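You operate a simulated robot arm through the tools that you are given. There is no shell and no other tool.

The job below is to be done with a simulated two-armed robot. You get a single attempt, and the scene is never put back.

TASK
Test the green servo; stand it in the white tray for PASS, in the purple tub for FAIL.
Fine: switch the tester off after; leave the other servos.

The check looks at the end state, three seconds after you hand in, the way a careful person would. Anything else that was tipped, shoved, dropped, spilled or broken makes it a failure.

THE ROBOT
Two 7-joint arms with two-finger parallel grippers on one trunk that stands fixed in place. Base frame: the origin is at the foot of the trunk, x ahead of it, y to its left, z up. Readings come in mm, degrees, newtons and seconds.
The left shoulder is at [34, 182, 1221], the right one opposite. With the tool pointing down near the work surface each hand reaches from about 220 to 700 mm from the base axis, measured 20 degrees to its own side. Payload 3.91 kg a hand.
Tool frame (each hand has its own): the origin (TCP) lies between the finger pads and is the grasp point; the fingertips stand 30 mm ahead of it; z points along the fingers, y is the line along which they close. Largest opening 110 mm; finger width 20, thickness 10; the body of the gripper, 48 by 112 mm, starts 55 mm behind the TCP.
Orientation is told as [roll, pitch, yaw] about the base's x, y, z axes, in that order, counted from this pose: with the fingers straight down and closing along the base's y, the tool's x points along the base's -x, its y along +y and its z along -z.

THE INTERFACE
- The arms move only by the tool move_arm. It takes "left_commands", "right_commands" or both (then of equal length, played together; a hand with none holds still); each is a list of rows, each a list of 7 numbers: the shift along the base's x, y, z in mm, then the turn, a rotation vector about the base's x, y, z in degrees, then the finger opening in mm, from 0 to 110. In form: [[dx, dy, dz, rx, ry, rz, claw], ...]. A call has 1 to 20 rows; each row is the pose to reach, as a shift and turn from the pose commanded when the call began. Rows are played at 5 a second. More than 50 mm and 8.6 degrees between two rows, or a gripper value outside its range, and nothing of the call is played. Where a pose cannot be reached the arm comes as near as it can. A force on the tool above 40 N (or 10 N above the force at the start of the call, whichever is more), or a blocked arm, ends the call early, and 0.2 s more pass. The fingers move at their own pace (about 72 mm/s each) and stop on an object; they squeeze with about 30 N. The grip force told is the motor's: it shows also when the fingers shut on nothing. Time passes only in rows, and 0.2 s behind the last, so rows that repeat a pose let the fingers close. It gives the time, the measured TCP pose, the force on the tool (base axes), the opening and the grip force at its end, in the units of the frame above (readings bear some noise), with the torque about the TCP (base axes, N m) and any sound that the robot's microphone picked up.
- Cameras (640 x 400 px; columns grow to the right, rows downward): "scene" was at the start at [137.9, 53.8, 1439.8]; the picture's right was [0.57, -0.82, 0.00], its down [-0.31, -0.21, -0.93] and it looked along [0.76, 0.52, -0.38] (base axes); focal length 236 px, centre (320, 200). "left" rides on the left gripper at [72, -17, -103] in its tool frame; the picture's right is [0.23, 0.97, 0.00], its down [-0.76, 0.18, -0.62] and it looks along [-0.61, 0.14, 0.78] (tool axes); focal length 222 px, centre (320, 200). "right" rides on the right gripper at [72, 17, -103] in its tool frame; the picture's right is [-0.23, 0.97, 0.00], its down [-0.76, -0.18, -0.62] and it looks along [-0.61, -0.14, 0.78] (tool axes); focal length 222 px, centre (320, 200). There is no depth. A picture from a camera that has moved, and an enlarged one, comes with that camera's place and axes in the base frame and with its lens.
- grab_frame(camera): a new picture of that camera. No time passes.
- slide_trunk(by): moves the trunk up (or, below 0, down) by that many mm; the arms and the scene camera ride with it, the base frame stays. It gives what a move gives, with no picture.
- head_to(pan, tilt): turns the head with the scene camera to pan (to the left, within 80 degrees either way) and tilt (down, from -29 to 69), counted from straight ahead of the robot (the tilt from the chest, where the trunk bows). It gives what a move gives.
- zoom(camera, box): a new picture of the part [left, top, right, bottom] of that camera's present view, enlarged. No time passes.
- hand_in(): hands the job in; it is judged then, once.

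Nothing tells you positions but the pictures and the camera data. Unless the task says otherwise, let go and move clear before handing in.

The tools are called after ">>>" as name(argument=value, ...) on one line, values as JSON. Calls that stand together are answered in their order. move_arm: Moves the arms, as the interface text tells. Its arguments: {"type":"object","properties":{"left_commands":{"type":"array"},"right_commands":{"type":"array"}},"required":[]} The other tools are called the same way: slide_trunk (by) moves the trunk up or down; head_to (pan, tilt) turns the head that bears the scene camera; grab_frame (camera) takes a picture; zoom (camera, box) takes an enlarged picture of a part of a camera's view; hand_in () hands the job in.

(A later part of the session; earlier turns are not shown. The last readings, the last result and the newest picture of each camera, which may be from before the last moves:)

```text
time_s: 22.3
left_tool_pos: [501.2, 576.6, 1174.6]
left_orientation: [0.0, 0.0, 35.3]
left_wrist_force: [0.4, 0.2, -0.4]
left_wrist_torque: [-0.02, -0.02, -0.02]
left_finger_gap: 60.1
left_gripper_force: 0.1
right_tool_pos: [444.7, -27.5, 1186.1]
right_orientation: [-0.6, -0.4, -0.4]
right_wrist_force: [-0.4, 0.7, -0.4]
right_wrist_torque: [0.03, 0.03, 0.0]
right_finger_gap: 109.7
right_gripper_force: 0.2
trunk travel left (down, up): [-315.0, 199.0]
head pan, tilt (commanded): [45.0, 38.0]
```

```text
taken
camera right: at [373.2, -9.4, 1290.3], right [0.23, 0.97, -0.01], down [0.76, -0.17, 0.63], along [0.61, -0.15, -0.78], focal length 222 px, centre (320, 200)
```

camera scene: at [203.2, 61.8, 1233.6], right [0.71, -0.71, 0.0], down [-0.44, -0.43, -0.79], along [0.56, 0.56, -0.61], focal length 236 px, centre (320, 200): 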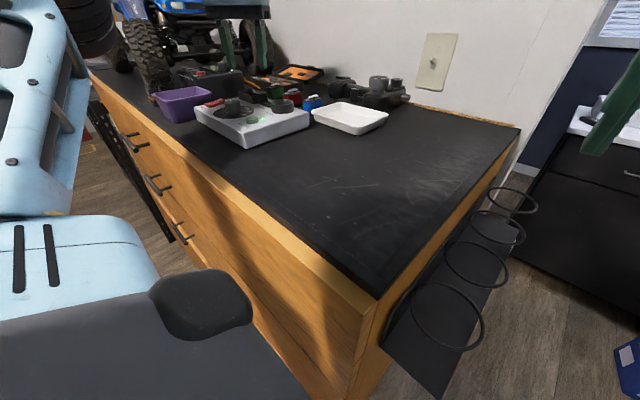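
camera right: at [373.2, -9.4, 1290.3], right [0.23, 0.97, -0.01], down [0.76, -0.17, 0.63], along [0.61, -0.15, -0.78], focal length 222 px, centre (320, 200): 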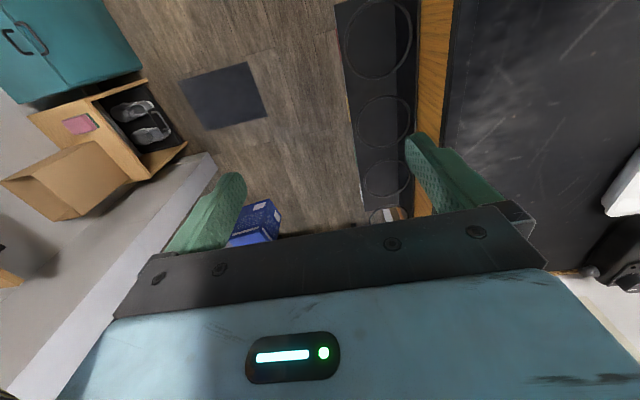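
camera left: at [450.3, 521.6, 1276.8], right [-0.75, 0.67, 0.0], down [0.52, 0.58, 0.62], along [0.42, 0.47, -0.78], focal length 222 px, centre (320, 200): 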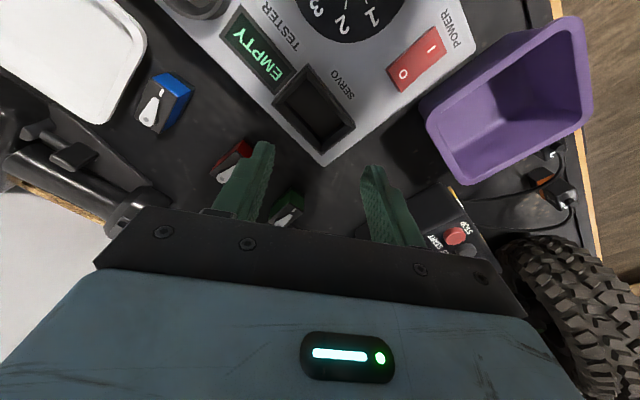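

The head is free again and the forces are zero. Now I'll retry reaching over the green servo at height.

>>> move_arm(left_commands=[[30, 15, 0, 0, 0, 0, 60], [60, 30, 0, 0, 0, 0, 60], [95, 48, 0, 0, 0, 0, 60], [95, 48, 0, 0, 0, 0, 60]])

>>> grab_frame(camera="left")

>>> grab_frame(camera="scene")

```text
time_s: 23.3
left_tool_pos: [531.9, 590.7, 1159.9]
left_orientation: [-0.2, 0.1, 35.2]
left_wrist_force: [0.1, 0.7, -0.2]
left_wrist_torque: [0.01, -0.01, -0.01]
left_finger_gap: 60.1
left_gripper_force: 0.0
left hand out of reach, approached as far as the arm can: row 1, 2, 3, 4
right_tool_pos: [446.0, -26.4, 1185.7]
right_orientation: [-0.8, -0.3, -0.4]
right_wrist_force: [-1.0, -0.6, 0.1]
right_wrist_torque: [-0.01, -0.02, -0.05]
right_finger_gap: 110.2
right_gripper_force: 0.1
trunk travel left (down, up): [-315.0, 199.0]
head pan, tilt (commanded): [45.0, 38.0]
```

```text
taken
camera left: at [482.6, 535.0, 1263.3], right [-0.75, 0.67, 0.0], down [0.52, 0.58, 0.62], along [0.42, 0.46, -0.78], focal length 222 px, centre (320, 200)
```

left: 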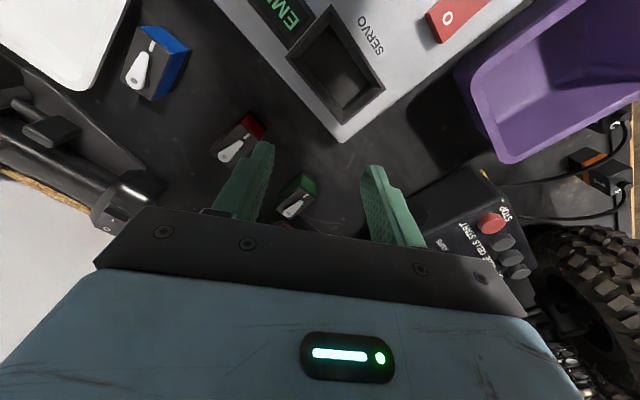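

```text
taken
camera scene: at [202.4, 62.4, 1233.6], right [0.71, -0.71, 0.0], down [-0.44, -0.44, -0.79], along [0.56, 0.56, -0.62], focal length 236 px, centre (320, 200)
```

scene: 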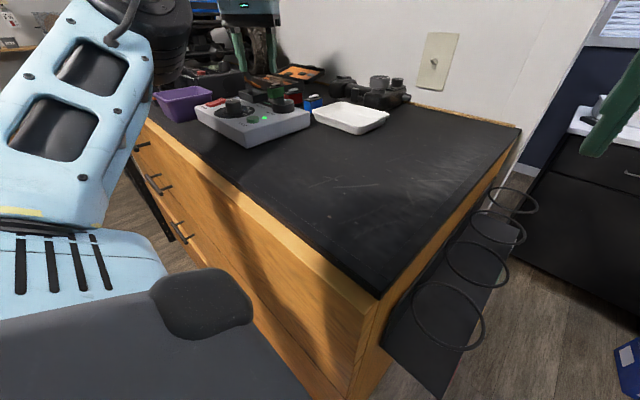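

The limit eases as the hand goes lower, and tilting the fingers outward will add more. I'll zoom in on the green servo from here to refine its position and heading.

>>> zoom(camera="left", box=[240, 130, 360, 230])

>>> zoom(camera="scene", box=[190, 50, 390, 150])

```text
4.00 times, centred on (300, 180) of left
camera zoom: at [482.6, 535.0, 1263.3], right [-0.75, 0.67, 0.0], down [0.52, 0.58, 0.62], along [0.42, 0.46, -0.78], focal length 888 px, centre (400, 280)
```

zoom: 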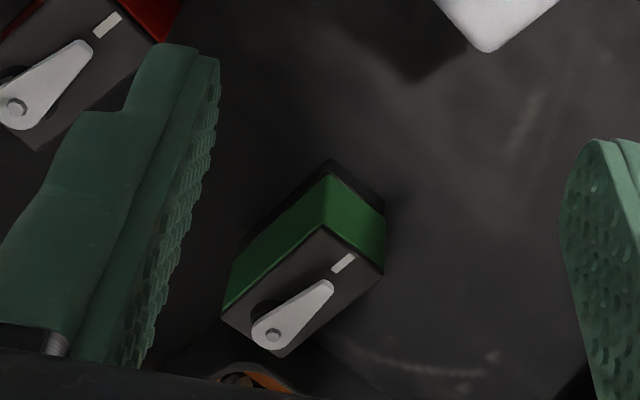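

```text
3.20 times, centred on (290, 100) of scene
camera zoom: at [202.4, 62.4, 1233.6], right [0.71, -0.71, 0.0], down [-0.44, -0.44, -0.79], along [0.56, 0.56, -0.62], focal length 755 px, centre (416, 520)
```

zoom: 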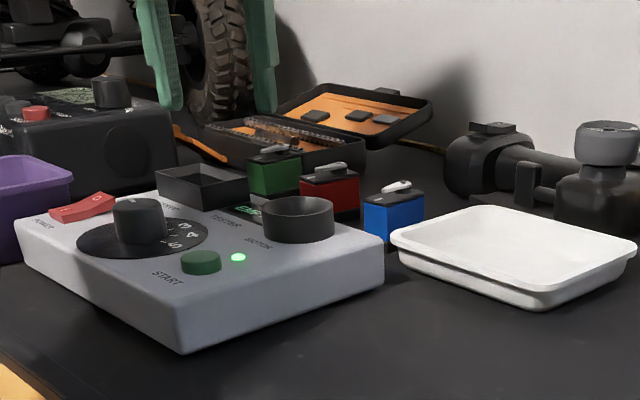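

The servo's top now measures about 40 × 21 mm, centred at about (600, 628), long axis within about 3° of x. I'll tilt the fingers outward by 30° while still high, then turn the yaw back toward 3° to see if that grasp pose is reachable.

>>> move_arm(left_commands=[[0, 0, 5, 4.3, -6.2, 0, 60], [0, 0, 10, 8.6, -12.3, 0, 60], [0, 0, 10, 12.9, -18.4, 0, 60], [0, 0, 10, 17.2, -24.6, 0, 60], [0, 0, 10, 17.2, -24.6, 0, 60]])

>>> move_arm(left_commands=[[0, 0, 0, 0, 0, -8, 60], [0, 0, 0, 0, 0, -16, 60], [0, 0, 0, 0, 0, -24, 60], [0, 0, 0, 0, 0, -32, 60], [0, 0, 0, 0, 0, -32, 60]])

>>> grab_frame(camera="left")

>>> grab_frame(camera="scene")

```text
time_s: 24.5
left_tool_pos: [532.4, 589.3, 1169.6]
left_orientation: [-0.3, -30.0, 35.4]
left_wrist_force: [-1.1, -0.3, 0.6]
left_wrist_torque: [0.01, 0.01, 0.01]
left_finger_gap: 60.0
left_gripper_force: 0.0
right_tool_pos: [446.2, -25.8, 1186.1]
right_orientation: [-0.9, -0.3, -0.4]
right_wrist_force: [-0.2, 0.2, 0.7]
right_wrist_torque: [-0.01, -0.02, -0.02]
right_finger_gap: 109.8
right_gripper_force: 0.0
trunk travel left (down, up): [-315.0, 199.0]
head pan, tilt (commanded): [45.0, 38.0]
```

```text
time_s: 25.7
left_tool_pos: [530.7, 584.4, 1160.4]
left_orientation: [-0.6, -29.4, 8.5]
left_wrist_force: [0.5, 0.6, -0.6]
left_wrist_torque: [-0.01, -0.05, 0.02]
left_finger_gap: 59.9
left_gripper_force: 0.0
left hand out of reach, approached as far as the arm can: row 4, 5
right_tool_pos: [445.5, -25.4, 1184.8]
right_orientation: [-0.8, -0.3, -0.5]
right_wrist_force: [0.5, 0.4, 0.6]
right_wrist_torque: [0.0, 0.0, 0.0]
right_finger_gap: 110.1
right_gripper_force: 0.0
trunk travel left (down, up): [-315.0, 199.0]
head pan, tilt (commanded): [45.0, 38.0]
```

```text
taken
camera left: at [419.2, 552.2, 1214.7], right [-0.34, 0.93, -0.12], down [0.33, 0.23, 0.92], along [0.88, 0.27, -0.39], focal length 222 px, centre (320, 200)
```

left: 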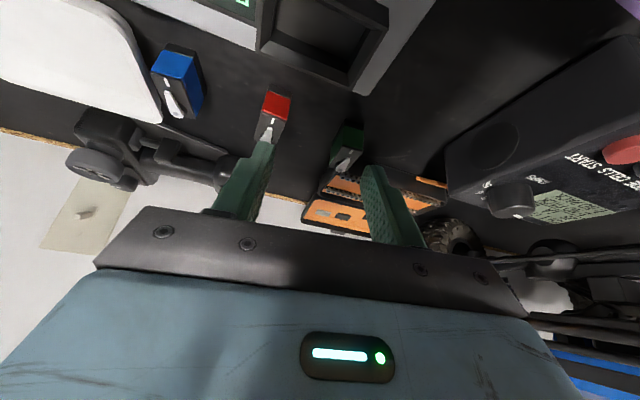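

```text
taken
camera scene: at [202.8, 62.3, 1233.5], right [0.71, -0.71, 0.0], down [-0.44, -0.44, -0.79], along [0.56, 0.56, -0.62], focal length 236 px, centre (320, 200)
```

scene: 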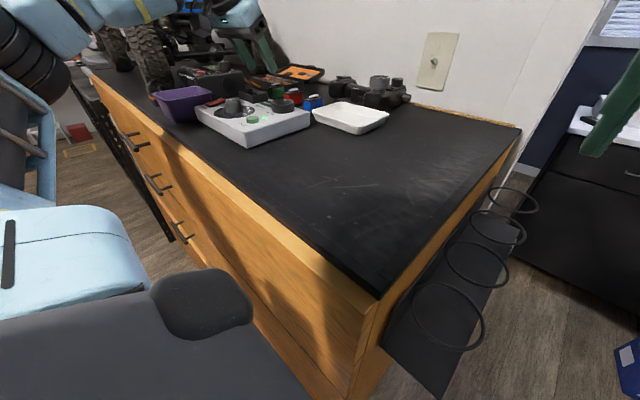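

With 30° tilt the yaw only gets down to about 8° even short of the servo, so gripping across its width there isn't available. I'll test the other option: closing along x (yaw about 93°), turning in place at this safe height.

>>> move_arm(left_commands=[[0, 0, 5, 0, 0, 8.4, 60], [0, 0, 10, 0, 0, 16.8, 60], [0, 0, 10, 0, 0, 25.2, 60], [0, 0, 10, 0, 0, 33.6, 60], [0, 0, 10, 0, 0, 42, 60], [0, 0, 10, 0, 0, 50.4, 60], [0, 0, 10, 0, 0, 58.8, 60], [0, 0, 10, 0, 0, 67.2, 60], [0, 0, 10, 0, 0, 75.6, 60], [0, 0, 10, 0, 0, 84, 60], [0, 0, 10, 0, 0, 84, 60]])

>>> grab_frame(camera="left")

>>> grab_frame(camera="scene")

```text
time_s: 28.1
left_tool_pos: [529.9, 585.5, 1171.3]
left_orientation: [-0.6, -29.4, 92.6]
left_wrist_force: [-0.5, -0.5, 0.2]
left_wrist_torque: [0.02, -0.02, 0.0]
left_finger_gap: 60.0
left_gripper_force: 0.1
right_tool_pos: [445.5, -25.4, 1185.1]
right_orientation: [-0.8, -0.3, -0.5]
right_wrist_force: [-0.2, -0.6, 0.1]
right_wrist_torque: [0.0, -0.02, -0.01]
right_finger_gap: 110.5
right_gripper_force: 0.0
trunk travel left (down, up): [-315.0, 199.0]
head pan, tilt (commanded): [45.0, 38.0]
```

```text
taken
camera left: at [549.5, 472.0, 1225.6], right [-0.96, -0.24, -0.12], down [-0.2, 0.35, 0.91], along [-0.18, 0.91, -0.39], focal length 222 px, centre (320, 200)
```

left: 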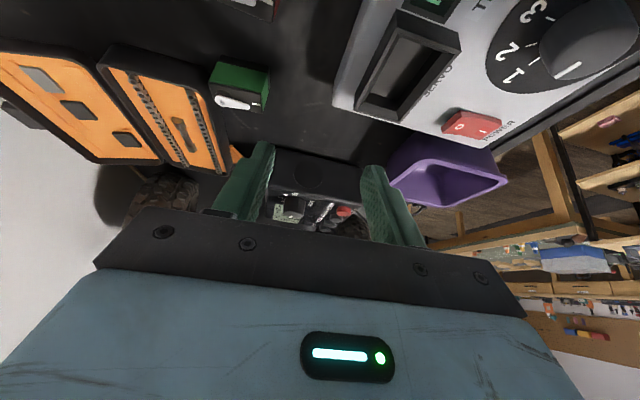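

```text
taken
camera scene: at [202.5, 62.4, 1233.5], right [0.71, -0.71, 0.0], down [-0.44, -0.44, -0.79], along [0.56, 0.56, -0.62], focal length 236 px, centre (320, 200)
```

scene: 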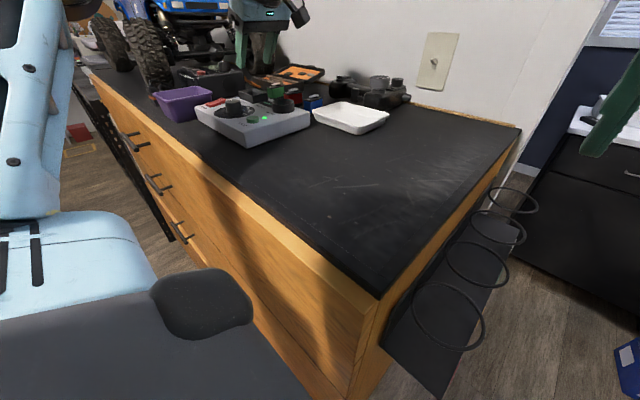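

Yaw 92.6° with the tilt is reachable. Let me zoom in here to judge the gap between the servo's far end and the open orange case.

>>> zoom(camera="left", box=[90, 30, 290, 155])

```text
3.20 times, centred on (190, 92) of left
camera zoom: at [549.5, 472.0, 1225.6], right [-0.96, -0.24, -0.12], down [-0.2, 0.35, 0.91], along [-0.18, 0.91, -0.39], focal length 711 px, centre (736, 544)
```

zoom: 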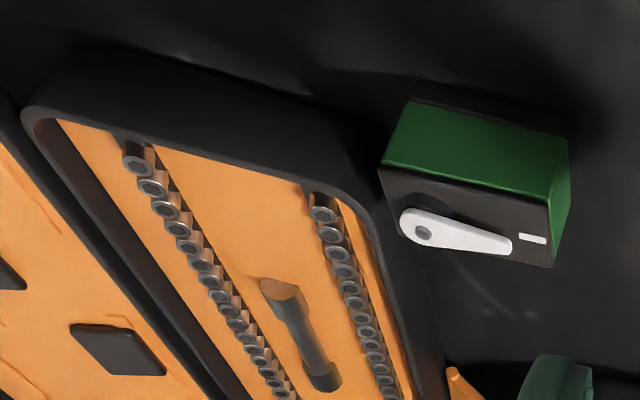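

The case's near corner is at about (632, 641), so fingers closing along x must stay below y of about 637, gripping the servo slightly toward the robot's right side. I'll check that the hover pose over the servo is reachable with yaw 93° and 30° tilt.

>>> move_arm(left_commands=[[35, 8, 0, 0, 0, 0, 60], [70, 16, 0, 0, 0, 0, 60], [70, 20, -15, 0, 0, 0, 60], [70, 23, -25, 0, 0, 0, 60], [70, 23, -25, 0, 0, 0, 60]])

>>> grab_frame(camera="left")

>>> zoom(camera="scene", box=[190, 50, 390, 150])

```text
time_s: 29.3
left_tool_pos: [599.3, 608.7, 1145.5]
left_orientation: [-0.5, -29.4, 92.7]
left_wrist_force: [0.2, -0.3, -0.3]
left_wrist_torque: [-0.01, -0.03, 0.0]
left_finger_gap: 60.2
left_gripper_force: 0.2
left hand out of reach, approached as far as the arm can: row 2, 3
right_tool_pos: [446.5, -27.4, 1184.8]
right_orientation: [-0.8, -0.3, -0.5]
right_wrist_force: [0.1, 0.9, 0.1]
right_wrist_torque: [0.01, 0.0, -0.02]
right_finger_gap: 109.6
right_gripper_force: 0.1
trunk travel left (down, up): [-315.0, 199.0]
head pan, tilt (commanded): [45.0, 38.0]
```

```text
taken
camera left: at [620.0, 495.0, 1199.9], right [-0.96, -0.24, -0.12], down [-0.2, 0.35, 0.92], along [-0.18, 0.91, -0.39], focal length 222 px, centre (320, 200)
```

left: 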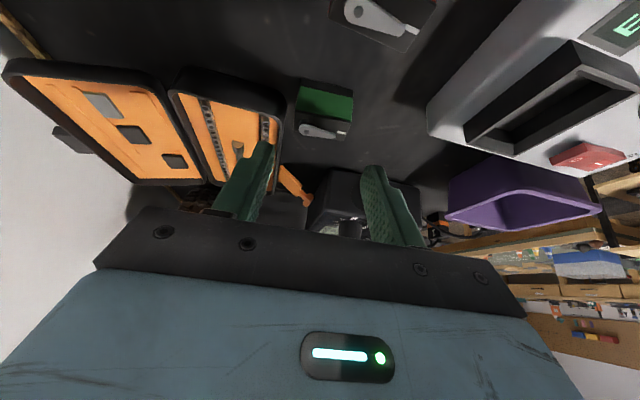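

```text
3.20 times, centred on (290, 100) of scene
camera zoom: at [203.0, 62.1, 1233.5], right [0.71, -0.71, 0.0], down [-0.44, -0.44, -0.79], along [0.56, 0.56, -0.62], focal length 755 px, centre (416, 520)
```

zoom: 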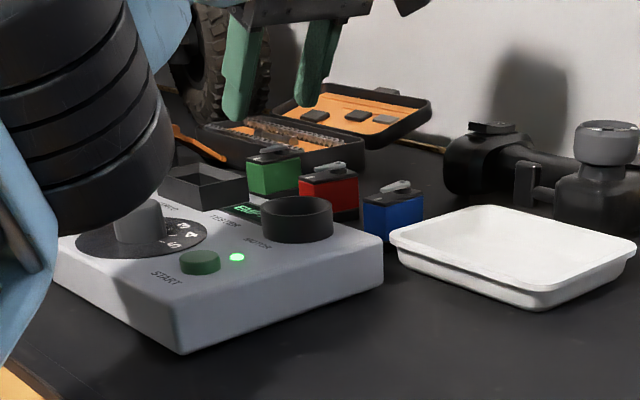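

The hover pose over the servo works, but the arm's elbow seems to have dropped near the tester in the scene view. I'll check the arm's posture before going lower.

>>> grab_frame(camera="scene")

>>> grab_frame(camera="right")

```text
taken
camera scene: at [203.0, 62.1, 1233.5], right [0.71, -0.71, 0.0], down [-0.44, -0.44, -0.79], along [0.56, 0.56, -0.62], focal length 236 px, centre (320, 200)
```

scene: 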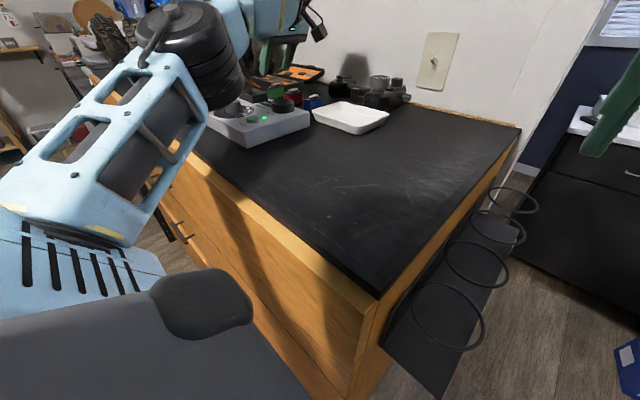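

```text
taken
camera right: at [373.9, -8.4, 1289.0], right [0.24, 0.97, -0.01], down [0.76, -0.18, 0.63], along [0.61, -0.16, -0.78], focal length 222 px, centre (320, 200)
```

right: 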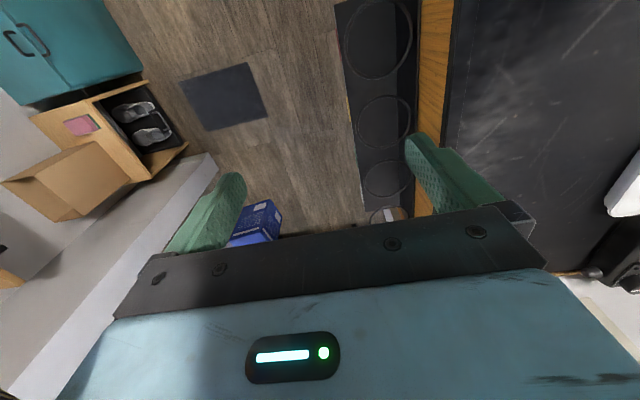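

The elbow is near (340, 410, 1190), still well clear. Before gripping, I'll test with the empty hand that the socket placement pose (yaw about 0°, tilt 30°, TCP about (475, 562)) is reachable, since that decides how I grip.

>>> move_arm(left_commands=[[-35, -10, 15, 0, 0, 0, 60], [-70, -20, 25, 0, 0, 0, 60], [-85, -30, 25, 0, 0, -8.4, 60], [-100, -38, 25, 0, 0, -16.8, 60], [-115, -44, 25, 0, 0, -25.2, 60], [-124, -46, 25, 0, 0, -33.6, 60], [-124, -46, 25, 0, 0, -42, 60], [-124, -46, 25, 0, 0, -50.4, 60], [-124, -46, 25, 0, 0, -58.8, 60], [-124, -46, 25, 0, 0, -67.2, 60], [-124, -46, 25, 0, 0, -75.6, 60], [-124, -46, 25, 0, 0, -84, 60], [-124, -46, 25, 0, 0, -92, 60], [-124, -46, 25, 0, 0, -92, 60]])

>>> grab_frame(camera="left")

>>> grab_frame(camera="scene")

```text
time_s: 32.3
left_tool_pos: [484.4, 553.5, 1169.1]
left_orientation: [0.1, -28.9, -0.7]
left_wrist_force: [-0.3, -0.4, 3.6]
left_wrist_torque: [0.0, 0.06, 0.05]
left_finger_gap: 60.0
left_gripper_force: 0.1
left hand out of reach, approached as far as the arm can: row 13, 14
right_tool_pos: [447.1, -25.5, 1184.8]
right_orientation: [-1.0, -0.4, -0.5]
right_wrist_force: [0.8, 0.1, 0.1]
right_wrist_torque: [-0.04, 0.04, 0.04]
right_finger_gap: 109.8
right_gripper_force: 0.1
trunk travel left (down, up): [-315.0, 199.0]
head pan, tilt (commanded): [45.0, 38.0]
```

```text
taken
camera left: at [369.9, 536.0, 1225.4], right [-0.19, 0.98, -0.11], down [0.37, 0.17, 0.91], along [0.91, 0.13, -0.39], focal length 222 px, centre (320, 200)
```

left: 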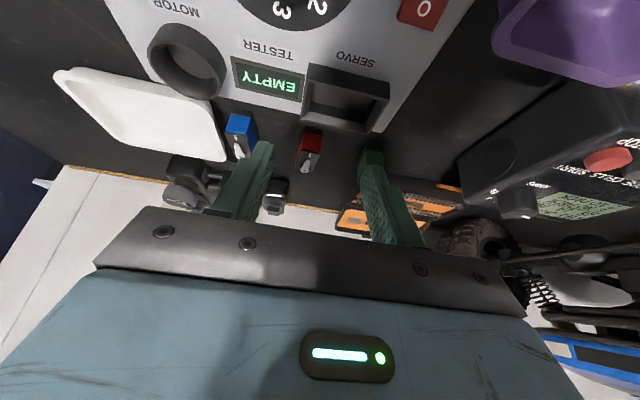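

```text
taken
camera scene: at [202.5, 63.0, 1233.5], right [0.71, -0.71, 0.0], down [-0.44, -0.44, -0.79], along [0.56, 0.56, -0.62], focal length 236 px, centre (320, 200)
```

scene: 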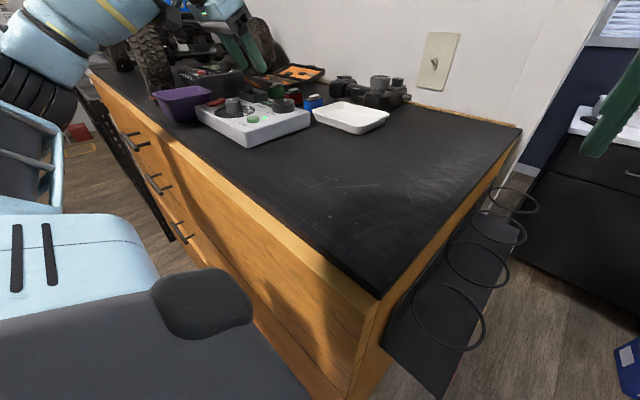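

The pose is right at the limit at z 1169. I'll check the actual (lower) placement height, which should be easier, with tips still above the socket rim.

>>> move_arm(left_commands=[[-5, 4, -8, 0, 0, 0, 60], [-9, 8.5, -16, 0, 0, 0, 60], [-9, 8.5, -24, 0, 0, 0, 60], [-9, 8.5, -30, 0, 0, 0, 60], [-9, 8.5, -30, 0, 0, 0, 60]])

>>> grab_frame(camera="left")

>>> zoom(camera="left", box=[220, 20, 420, 145])

```text
time_s: 33.5
left_tool_pos: [464.5, 571.5, 1138.9]
left_orientation: [-0.6, -29.3, 0.9]
left_wrist_force: [0.0, -0.3, -0.1]
left_wrist_torque: [0.0, 0.01, 0.0]
left_finger_gap: 60.1
left_gripper_force: 0.0
left hand out of reach, approached as far as the arm can: row 1, 2
right_tool_pos: [445.5, -27.4, 1185.2]
right_orientation: [-0.8, -0.3, -0.5]
right_wrist_force: [1.4, -0.2, -0.4]
right_wrist_torque: [0.02, 0.02, -0.02]
right_finger_gap: 110.2
right_gripper_force: 0.0
trunk travel left (down, up): [-315.0, 199.0]
head pan, tilt (commanded): [45.0, 38.0]
```

```text
taken
camera left: at [350.4, 553.0, 1193.6], right [-0.21, 0.97, -0.12], down [0.36, 0.19, 0.92], along [0.91, 0.15, -0.38], focal length 222 px, centre (320, 200)
```

left: 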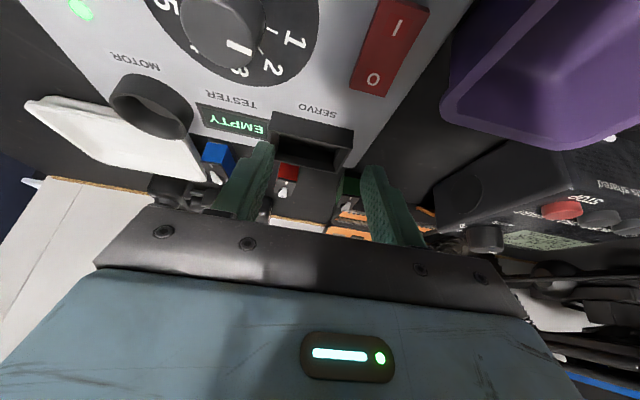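

```text
3.20 times, centred on (320, 82) of left
camera zoom: at [350.4, 553.0, 1193.6], right [-0.21, 0.97, -0.12], down [0.36, 0.19, 0.92], along [0.91, 0.15, -0.38], focal length 711 px, centre (320, 576)
```

zoom: 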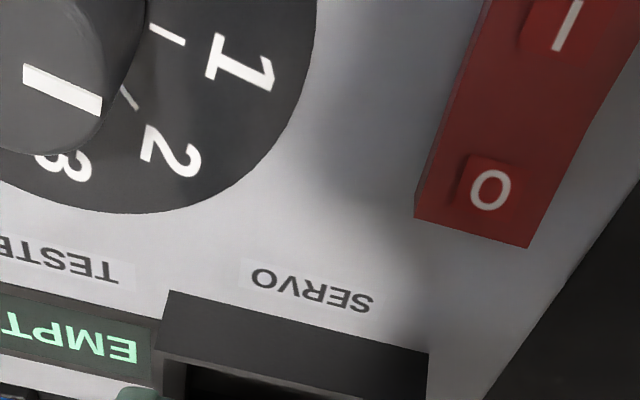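

The placement pose is reachable at the working height. Now I'll go back over the green servo with yaw about 93° and the opening narrowed to 54 mm.

>>> move_arm(left_commands=[[0, -3, 10, 0, 0, 8.4, 60], [10, -6, 20, 0, 0, 16.8, 60], [20, -8, 28, 0, 0, 25.2, 60], [30, -6, 30, 0, 0, 33.6, 60], [40, 0, 30, 0, 0, 42, 60], [50, 5, 30, 0, 0, 50.4, 60], [60, 10, 30, 0, 0, 58.8, 60], [66, 14, 30, 0, 0, 67.2, 60], [66, 14, 30, 0, 0, 75.6, 54], [66, 14, 30, 0, 0, 84, 54], [66, 14, 30, 0, 0, 92.5, 54], [100, 22, 16, 0, 0, 92.5, 54], [130, 32, 5, 0, 0, 92.5, 54], [135.5, 37, 1, 0, 0, 92.5, 54], [135.5, 37, 1, 0, 0, 92.5, 54]])

>>> grab_frame(camera="left")

>>> zoom(camera="left", box=[230, 60, 430, 185])

>>> grab_frame(camera="scene")

```text
time_s: 36.7
left_tool_pos: [604.4, 600.9, 1149.1]
left_orientation: [-1.0, -30.0, 92.4]
left_wrist_force: [-0.3, -0.1, -0.1]
left_wrist_torque: [-0.02, 0.01, 0.01]
left_finger_gap: 54.0
left_gripper_force: 0.1
left hand out of reach, approached as far as the arm can: row 14
right_tool_pos: [446.5, -26.6, 1184.6]
right_orientation: [-0.8, -0.2, -0.5]
right_wrist_force: [-0.2, 0.4, 0.8]
right_wrist_torque: [-0.01, -0.03, 0.0]
right_finger_gap: 109.8
right_gripper_force: 0.0
trunk travel left (down, up): [-315.0, 199.0]
head pan, tilt (commanded): [45.0, 38.0]
```

```text
taken
camera left: at [622.7, 487.1, 1201.8], right [-0.96, -0.23, -0.13], down [-0.2, 0.34, 0.92], along [-0.17, 0.91, -0.38], focal length 222 px, centre (320, 200)
```

left: 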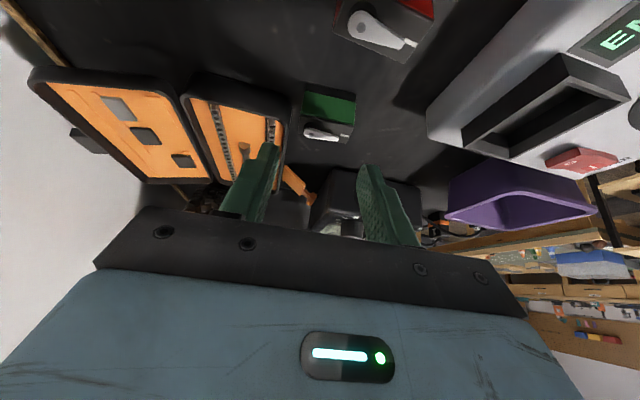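

```text
3.20 times, centred on (330, 122) of left
camera zoom: at [622.7, 487.1, 1201.8], right [-0.96, -0.23, -0.13], down [-0.2, 0.34, 0.92], along [-0.17, 0.91, -0.38], focal length 711 px, centre (288, 448)
```

zoom: 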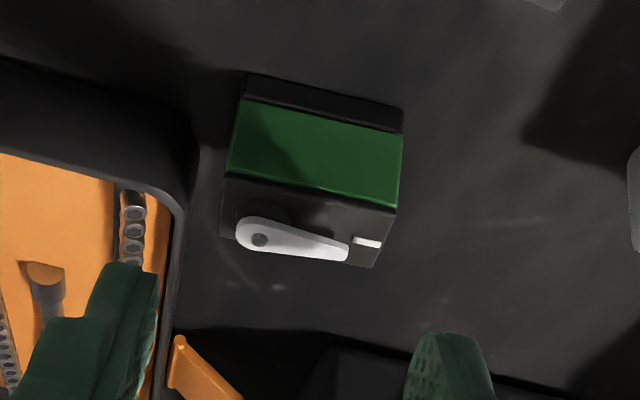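

```text
taken
camera scene: at [203.2, 62.7, 1233.4], right [0.71, -0.71, 0.0], down [-0.44, -0.44, -0.79], along [0.56, 0.56, -0.62], focal length 236 px, centre (320, 200)
```

scene: 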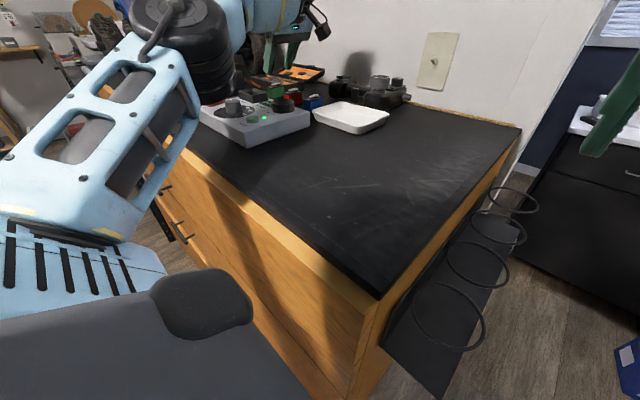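

The servo's centre is confirmed at about (600.7, 628.8) with about 5° heading; the measured hand pose hadn't quite settled. I'll let it settle and read the pose again.

>>> move_arm(left_commands=[[0, 0, 0, 0, 0, 0, 54], [0, 0, 0, 0, 0, 0, 54], [0, 0, 0, 0, 0, 0, 54]])

```text
time_s: 37.5
left_tool_pos: [602.6, 600.1, 1148.5]
left_orientation: [-1.1, -30.0, 92.5]
left_wrist_force: [-0.7, -0.2, 0.3]
left_wrist_torque: [0.01, -0.01, -0.01]
left_finger_gap: 54.0
left_gripper_force: 0.0
right_tool_pos: [445.5, -26.9, 1184.2]
right_orientation: [-0.8, -0.3, -0.5]
right_wrist_force: [0.5, 0.2, -1.0]
right_wrist_torque: [0.01, -0.03, 0.01]
right_finger_gap: 110.0
right_gripper_force: 0.1
trunk travel left (down, up): [-315.0, 199.0]
head pan, tilt (commanded): [45.0, 38.0]
```

Settled at about (603, 600, 1148). I'll align over the servo and come down partway, then check the view.

>>> move_arm(left_commands=[[-1, 4, -8, 0, 0, 1, 54], [-2.3, 8, -16, 0, 0, 2, 54], [-2.3, 10.5, -24, 0, 0, 2, 54], [-2.3, 10.5, -28, 0, 0, 2, 54], [-2.3, 10.5, -28, 0, 0, 2, 54]])

>>> zoom(camera="left", box=[220, 80, 420, 205])

>>> zoom(camera="scene", box=[200, 50, 360, 150])

```text
time_s: 38.7
left_tool_pos: [599.5, 618.2, 1113.3]
left_orientation: [-0.6, -29.4, 95.1]
left_wrist_force: [0.0, 0.7, -0.2]
left_wrist_torque: [0.02, -0.01, 0.0]
left_finger_gap: 53.9
left_gripper_force: 0.0
right_tool_pos: [446.0, -27.0, 1184.7]
right_orientation: [-0.8, -0.3, -0.5]
right_wrist_force: [0.6, -0.4, -0.3]
right_wrist_torque: [0.0, 0.02, -0.02]
right_finger_gap: 110.3
right_gripper_force: 0.0
trunk travel left (down, up): [-315.0, 199.0]
head pan, tilt (commanded): [45.0, 38.0]
```

```text
3.20 times, centred on (320, 142) of left
camera zoom: at [624.9, 505.9, 1168.6], right [-0.95, -0.28, -0.12], down [-0.21, 0.34, 0.92], along [-0.21, 0.9, -0.38], focal length 711 px, centre (320, 384)
```

zoom: 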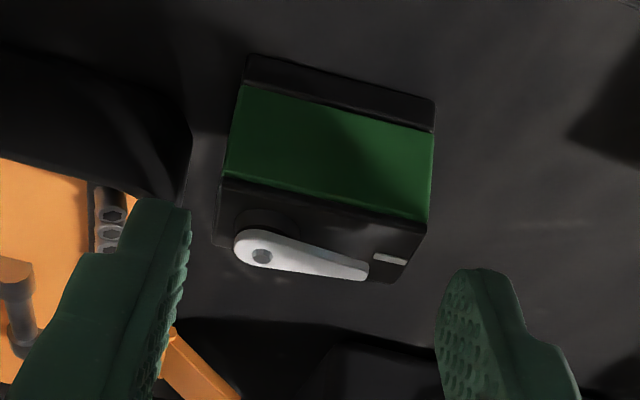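

```text
4.00 times, centred on (280, 100) of scene
camera zoom: at [202.9, 62.3, 1233.5], right [0.71, -0.71, 0.0], down [-0.44, -0.44, -0.79], along [0.56, 0.56, -0.62], focal length 944 px, centre (480, 600)
```

zoom: 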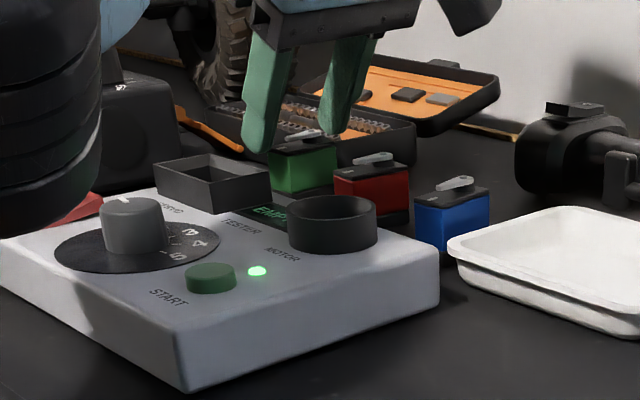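

The servo sits between the open fingers and the far finger is beside the case corner. I'll back off 7 mm in y to stay clear of the case, then descend to grasp height.

>>> move_arm(left_commands=[[0.5, -4, 0, 0, 0, 1, 54], [0.5, -7, 0, 0, 0, 1, 54], [0.5, -7, -4, 0, 0, 1, 54], [0.5, -7, -8, 0, 0, 1, 54], [0.5, -7, -12, 0, 0, 1, 54], [0.5, -7, -16, 0, 0, 1, 54], [0.5, -7, -16, 0, 0, 1, 54]])

>>> zoom(camera="left", box=[220, 80, 420, 205])

>>> zoom(camera="scene", box=[200, 50, 360, 150])

```text
time_s: 40.3
left_tool_pos: [598.3, 612.3, 1103.2]
left_orientation: [-0.9, -29.6, 96.3]
left_wrist_force: [3.4, 4.1, 19.7]
left_wrist_torque: [0.54, -0.72, 0.06]
left_finger_gap: 56.0
left_gripper_force: 2.2
right_tool_pos: [445.5, -28.0, 1184.8]
right_orientation: [-0.8, -0.4, -0.4]
right_wrist_force: [0.4, 0.1, -0.3]
right_wrist_torque: [0.0, -0.03, 0.06]
right_finger_gap: 110.0
right_gripper_force: 0.0
trunk travel left (down, up): [-315.0, 199.0]
head pan, tilt (commanded): [45.0, 38.0]
```

```text
3.20 times, centred on (320, 142) of left
camera zoom: at [626.3, 499.5, 1157.1], right [-0.95, -0.3, -0.13], down [-0.23, 0.33, 0.92], along [-0.23, 0.9, -0.38], focal length 711 px, centre (320, 384)
```

zoom: 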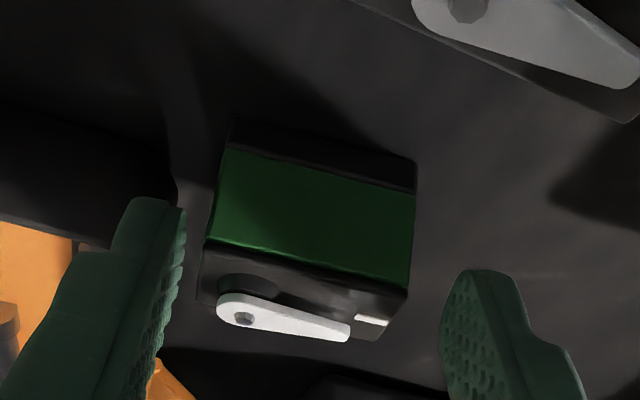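

```text
4.00 times, centred on (280, 100) of scene
camera zoom: at [201.6, 61.2, 1233.9], right [0.71, -0.71, 0.0], down [-0.43, -0.43, -0.79], along [0.56, 0.56, -0.61], focal length 944 px, centre (480, 600)
```

zoom: 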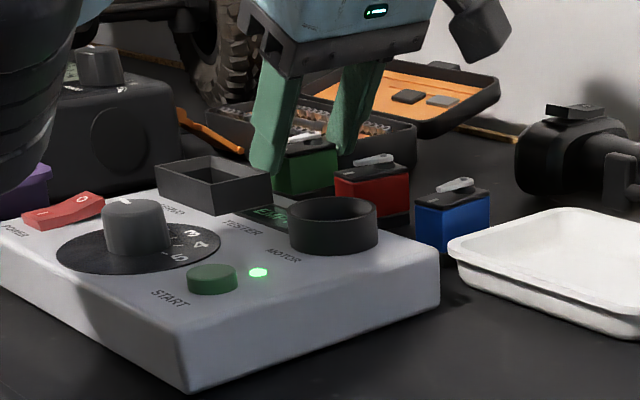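

The far finger's tip is resting on the orange case's rim (about 20 N, at roughly (631, 635, 1082)). I'll lift straight off, shift 7 mm away from the case with a narrower opening, and come down again.

>>> move_arm(left_commands=[[0, 0, 8, 0, 0, 0, 54], [0, 0, 14, 0, 0, 0, 54], [0, -4, 14, 0, 0, 0, 50], [0, -7.5, 14, 0, 0, 0, 48], [0, -7.5, 14, 0, 0, 0, 48]])

>>> grab_frame(camera="left")

>>> zoom(camera="left", box=[220, 80, 420, 205])

```text
time_s: 41.5
left_tool_pos: [601.2, 604.1, 1111.5]
left_orientation: [-0.5, -29.3, 96.0]
left_wrist_force: [0.3, -0.2, -0.2]
left_wrist_torque: [0.0, -0.01, -0.01]
left_finger_gap: 47.7
left_gripper_force: 0.1
right_tool_pos: [445.8, -27.4, 1184.9]
right_orientation: [-0.8, -0.2, -0.5]
right_wrist_force: [0.4, -0.5, 0.4]
right_wrist_torque: [0.01, 0.05, 0.01]
right_finger_gap: 110.0
right_gripper_force: 0.0
trunk travel left (down, up): [-315.0, 199.0]
head pan, tilt (commanded): [45.0, 38.0]
```

```text
taken
camera left: at [628.4, 492.1, 1166.0], right [-0.95, -0.3, -0.12], down [-0.22, 0.34, 0.92], along [-0.23, 0.89, -0.39], focal length 222 px, centre (320, 200)
```

left: 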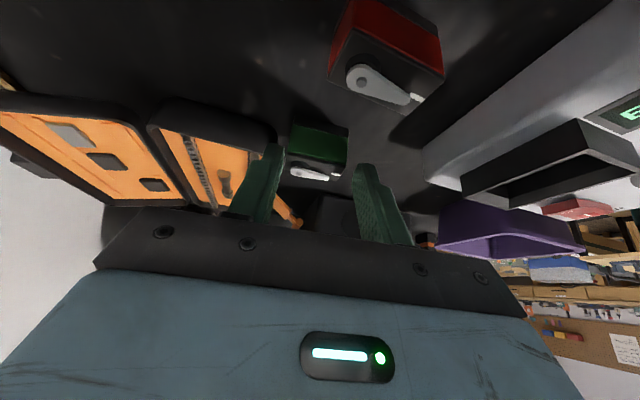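

```text
3.20 times, centred on (320, 142) of left
camera zoom: at [628.4, 492.1, 1166.0], right [-0.95, -0.3, -0.12], down [-0.22, 0.34, 0.92], along [-0.23, 0.89, -0.39], focal length 711 px, centre (320, 384)
```

zoom: 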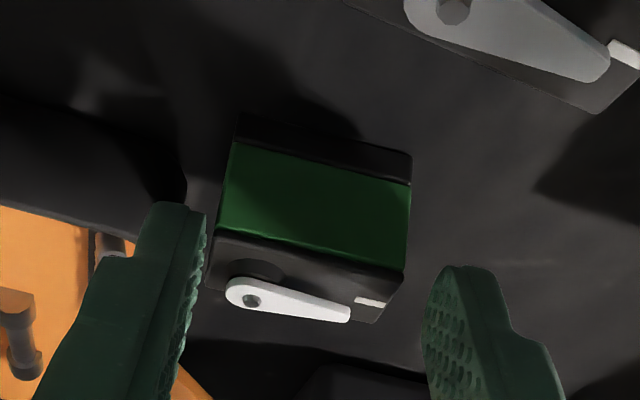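

The servo looks about 2 mm further in +x than the gripper's centre, so I'll correct that and descend in small steps while watching the force.

>>> move_arm(left_commands=[[2, 0, 0, 0, 0, 0, 48], [2, 0, -3, 0, 0, 0, 48], [2, 0, -6, 0, 0, 0, 48], [2, 0, -9, 0, 0, 0, 48]])

>>> zoom(camera="left", box=[220, 80, 420, 205])

```text
time_s: 42.5
left_tool_pos: [601.8, 604.7, 1102.9]
left_orientation: [-0.7, -29.4, 96.1]
left_wrist_force: [0.6, -0.2, 0.3]
left_wrist_torque: [0.01, 0.01, -0.01]
left_finger_gap: 48.1
left_gripper_force: 0.0
right_tool_pos: [446.2, -26.9, 1184.0]
right_orientation: [-0.8, -0.2, -0.4]
right_wrist_force: [0.2, 1.4, 0.1]
right_wrist_torque: [0.01, 0.02, 0.01]
right_finger_gap: 109.9
right_gripper_force: 0.0
trunk travel left (down, up): [-315.0, 199.0]
head pan, tilt (commanded): [45.0, 38.0]
```

```text
3.20 times, centred on (320, 142) of left
camera zoom: at [629.0, 492.6, 1157.3], right [-0.95, -0.3, -0.12], down [-0.22, 0.34, 0.92], along [-0.23, 0.89, -0.39], focal length 711 px, centre (320, 384)
```

zoom: 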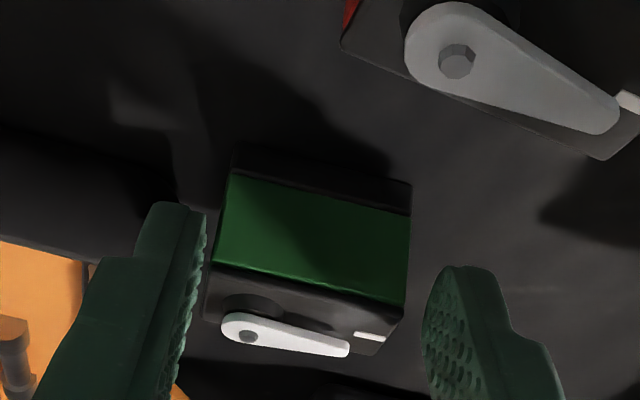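

No contact at z 1103. I'll nudge 2 mm more in +x and go down to about z 1097.

>>> move_arm(left_commands=[[2, 0, 0, 0, 0, 0, 48], [2, 0, -2, 0, 0, 0, 48], [2, 0, -4, 0, 0, 0, 48], [2, 0, -6, 0, 0, 0, 48], [2, 0, -6, 0, 0, 0, 48]])

>>> zoom(camera="left", box=[220, 80, 420, 205])

```text
time_s: 43.7
left_tool_pos: [605.1, 604.2, 1096.3]
left_orientation: [-0.6, -29.4, 96.1]
left_wrist_force: [-0.1, 0.4, 0.3]
left_wrist_torque: [-0.01, 0.0, 0.01]
left_finger_gap: 48.0
left_gripper_force: 0.1
right_tool_pos: [446.4, -26.5, 1184.5]
right_orientation: [-0.8, -0.3, -0.5]
right_wrist_force: [0.4, -0.1, -0.2]
right_wrist_torque: [0.03, -0.02, 0.02]
right_finger_gap: 109.9
right_gripper_force: 0.0
trunk travel left (down, up): [-315.0, 199.0]
head pan, tilt (commanded): [45.0, 38.0]
```

```text
3.20 times, centred on (320, 142) of left
camera zoom: at [632.2, 492.0, 1150.5], right [-0.95, -0.3, -0.12], down [-0.22, 0.34, 0.92], along [-0.23, 0.89, -0.38], focal length 711 px, centre (320, 384)
```

zoom: 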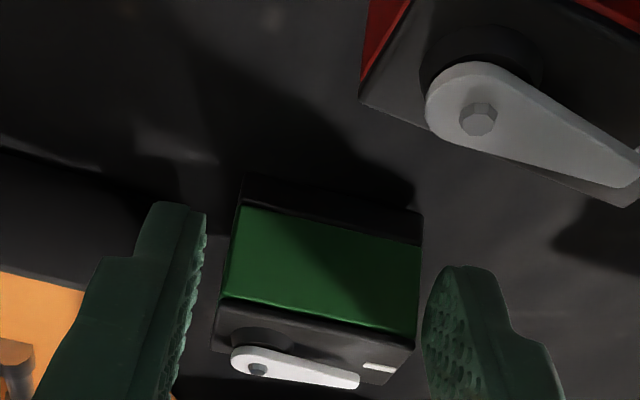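

The pads straddle the servo with no contact on the case. Now I'll close on it.

>>> move_arm(left_commands=[[-1, 0, 0, 0, 0, 0, 42], [-1, 0, 0, 0, 0, 0, 30], [-1, 0, 0, 0, 0, 0, 20], [-1, 0, 0, 0, 0, 0, 20], [-1, 0, 0, 0, 0, 0, 20]])

>>> zoom(camera="left", box=[220, 80, 420, 205])

```text
time_s: 44.9
left_tool_pos: [603.4, 603.4, 1096.6]
left_orientation: [-0.6, -29.4, 96.1]
left_wrist_force: [0.1, 0.0, 0.8]
left_wrist_torque: [-0.02, 0.04, 0.02]
left_finger_gap: 41.0
left_gripper_force: 29.7
right_tool_pos: [446.7, -25.8, 1185.3]
right_orientation: [-0.9, -0.2, -0.5]
right_wrist_force: [-0.1, 0.2, -0.7]
right_wrist_torque: [0.0, 0.03, 0.03]
right_finger_gap: 109.8
right_gripper_force: 0.0
trunk travel left (down, up): [-315.0, 199.0]
head pan, tilt (commanded): [45.0, 38.0]
```

```text
3.20 times, centred on (320, 142) of left
camera zoom: at [630.3, 492.5, 1150.9], right [-0.95, -0.3, -0.12], down [-0.22, 0.34, 0.92], along [-0.23, 0.89, -0.39], focal length 711 px, centre (320, 384)
```

zoom: 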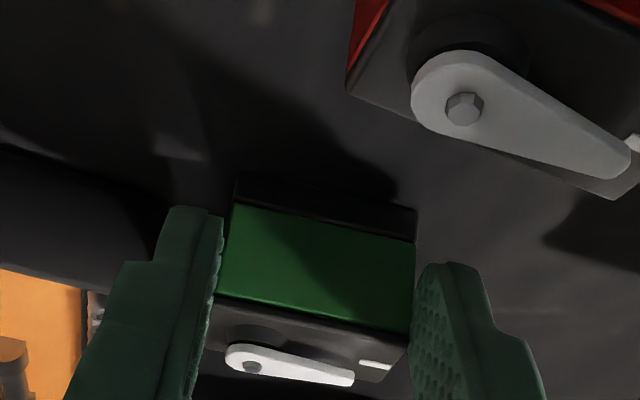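

Gripped at 41 mm with about 30 N. I'll lift it straight up a little and check that it's hanging level.

>>> move_arm(left_commands=[[0, 0, 5, 0, 0, 0, 20], [0, 0, 10, 0, 0, 0, 20], [0, 0, 18, 0, 0, 0, 20], [0, 0, 26, 0, 0, 0, 20], [0, 0, 26, 0, 0, 0, 20]])

>>> zoom(camera="left", box=[220, 80, 420, 205])

>>> zoom(camera="scene", box=[200, 40, 360, 140])

```text
time_s: 46.1
left_tool_pos: [601.0, 604.2, 1121.2]
left_orientation: [-0.5, -29.4, 96.1]
left_wrist_force: [1.1, 0.3, -0.3]
left_wrist_torque: [-0.03, -0.01, -0.01]
left_finger_gap: 20.0
left_gripper_force: 0.1
right_tool_pos: [446.4, -26.0, 1184.7]
right_orientation: [-0.9, -0.3, -0.5]
right_wrist_force: [-1.0, -0.6, -0.9]
right_wrist_torque: [0.0, -0.02, -0.04]
right_finger_gap: 110.1
right_gripper_force: 0.0
trunk travel left (down, up): [-315.0, 199.0]
head pan, tilt (commanded): [45.0, 38.0]
```

```text
3.20 times, centred on (320, 142) of left
camera zoom: at [629.2, 492.8, 1176.8], right [-0.95, -0.3, -0.12], down [-0.22, 0.34, 0.92], along [-0.23, 0.89, -0.39], focal length 711 px, centre (320, 384)
```

zoom: 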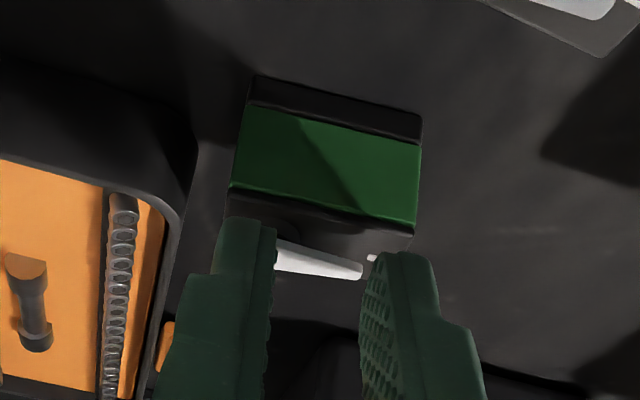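

```text
4.00 times, centred on (280, 90) of scene
camera zoom: at [202.7, 62.3, 1233.5], right [0.71, -0.71, 0.0], down [-0.44, -0.44, -0.79], along [0.56, 0.56, -0.62], focal length 944 px, centre (480, 640)
```

zoom: 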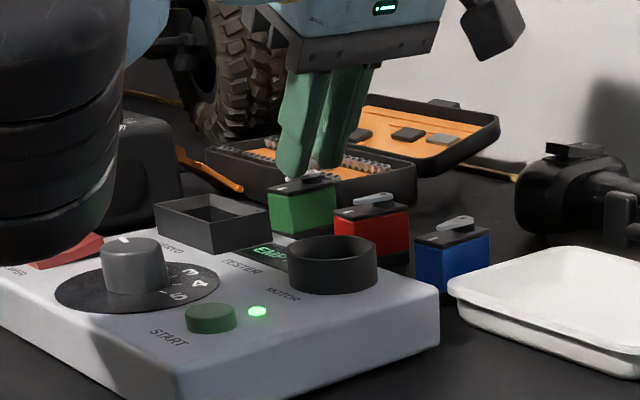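

The small contact patch slipped and the servo is still standing where it was, upright. Since the case crowds its far corner, I'll regrip lower and slide the servo about 35 mm toward me along its long axis, into open space, before gripping it properly. First open and re-lower.

>>> move_arm(left_commands=[[0, 0, 2, 0, 0, 0, 20], [0, 0, 2, 0, 0, 0, 48], [0, 0, 2, 0, 0, 0, 48], [2, 0, -6, 0, 0, 0, 48], [2, 0, -14, 0, 0, 0, 48], [2, 0, -20, 0, 0, 0, 48], [2, 0, -20, 0, 0, 0, 48]])

>>> zoom(camera="left", box=[220, 80, 420, 205])

```text
time_s: 47.7
left_tool_pos: [605.6, 603.5, 1102.6]
left_orientation: [-0.6, -29.3, 96.1]
left_wrist_force: [-1.4, 0.7, 0.6]
left_wrist_torque: [0.0, 0.02, -0.02]
left_finger_gap: 47.8
left_gripper_force: 0.1
right_tool_pos: [445.1, -26.2, 1186.5]
right_orientation: [-0.8, -0.3, -0.5]
right_wrist_force: [-0.3, -0.8, 0.3]
right_wrist_torque: [-0.01, -0.04, -0.03]
right_finger_gap: 110.0
right_gripper_force: 0.1
trunk travel left (down, up): [-315.0, 199.0]
head pan, tilt (commanded): [45.0, 38.0]
```

```text
3.20 times, centred on (320, 142) of left
camera zoom: at [632.9, 492.4, 1156.6], right [-0.95, -0.3, -0.12], down [-0.22, 0.34, 0.92], along [-0.23, 0.89, -0.39], focal length 711 px, centre (320, 384)
```

zoom: 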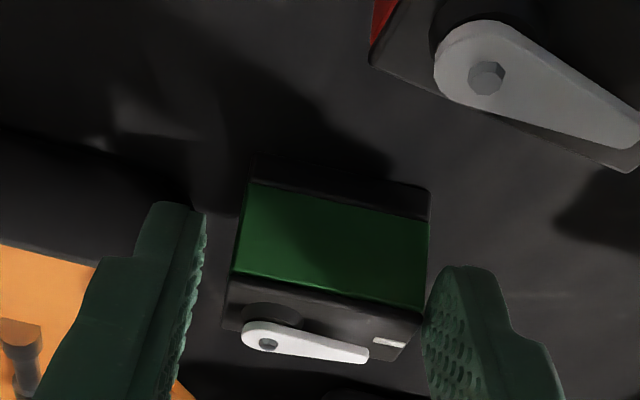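

I'll shift 2.5 mm back to centre, then go lower to z about 1089 for a firmer hold near the base.

>>> move_arm(left_commands=[[-2.5, 0, 0, 0, 0, 0, 48], [-2.5, 0, -3, 0, 0, 0, 48], [-2.5, 1, -6, 0, 0, 0, 48], [-2.5, 2, -9, 0, 0, 0, 48], [-2.5, 2, -12, 0, 0, 0, 48], [-2.5, 2, -14, 0, 0, 0, 48], [-2.5, 2, -14, 0, 0, 0, 48]])

>>> zoom(camera="left", box=[220, 80, 420, 205])

```text
time_s: 49.3
left_tool_pos: [602.7, 605.7, 1089.7]
left_orientation: [-0.6, -29.4, 96.0]
left_wrist_force: [-0.9, -0.2, 0.3]
left_wrist_torque: [0.01, -0.03, -0.02]
left_finger_gap: 48.0
left_gripper_force: 0.1
right_tool_pos: [446.0, -27.1, 1185.0]
right_orientation: [-0.8, -0.2, -0.5]
right_wrist_force: [0.0, -0.8, -1.3]
right_wrist_torque: [0.0, 0.0, 0.0]
right_finger_gap: 109.9
right_gripper_force: 0.1
trunk travel left (down, up): [-315.0, 199.0]
head pan, tilt (commanded): [45.0, 38.0]
```

```text
3.20 times, centred on (320, 142) of left
camera zoom: at [630.6, 494.1, 1143.9], right [-0.95, -0.3, -0.12], down [-0.22, 0.34, 0.92], along [-0.23, 0.89, -0.39], focal length 711 px, centre (320, 384)
```

zoom: 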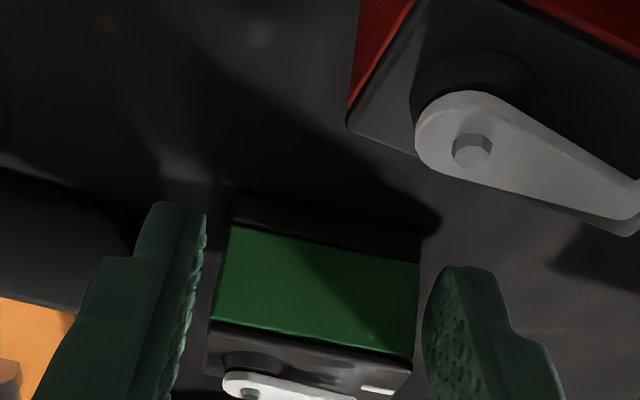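

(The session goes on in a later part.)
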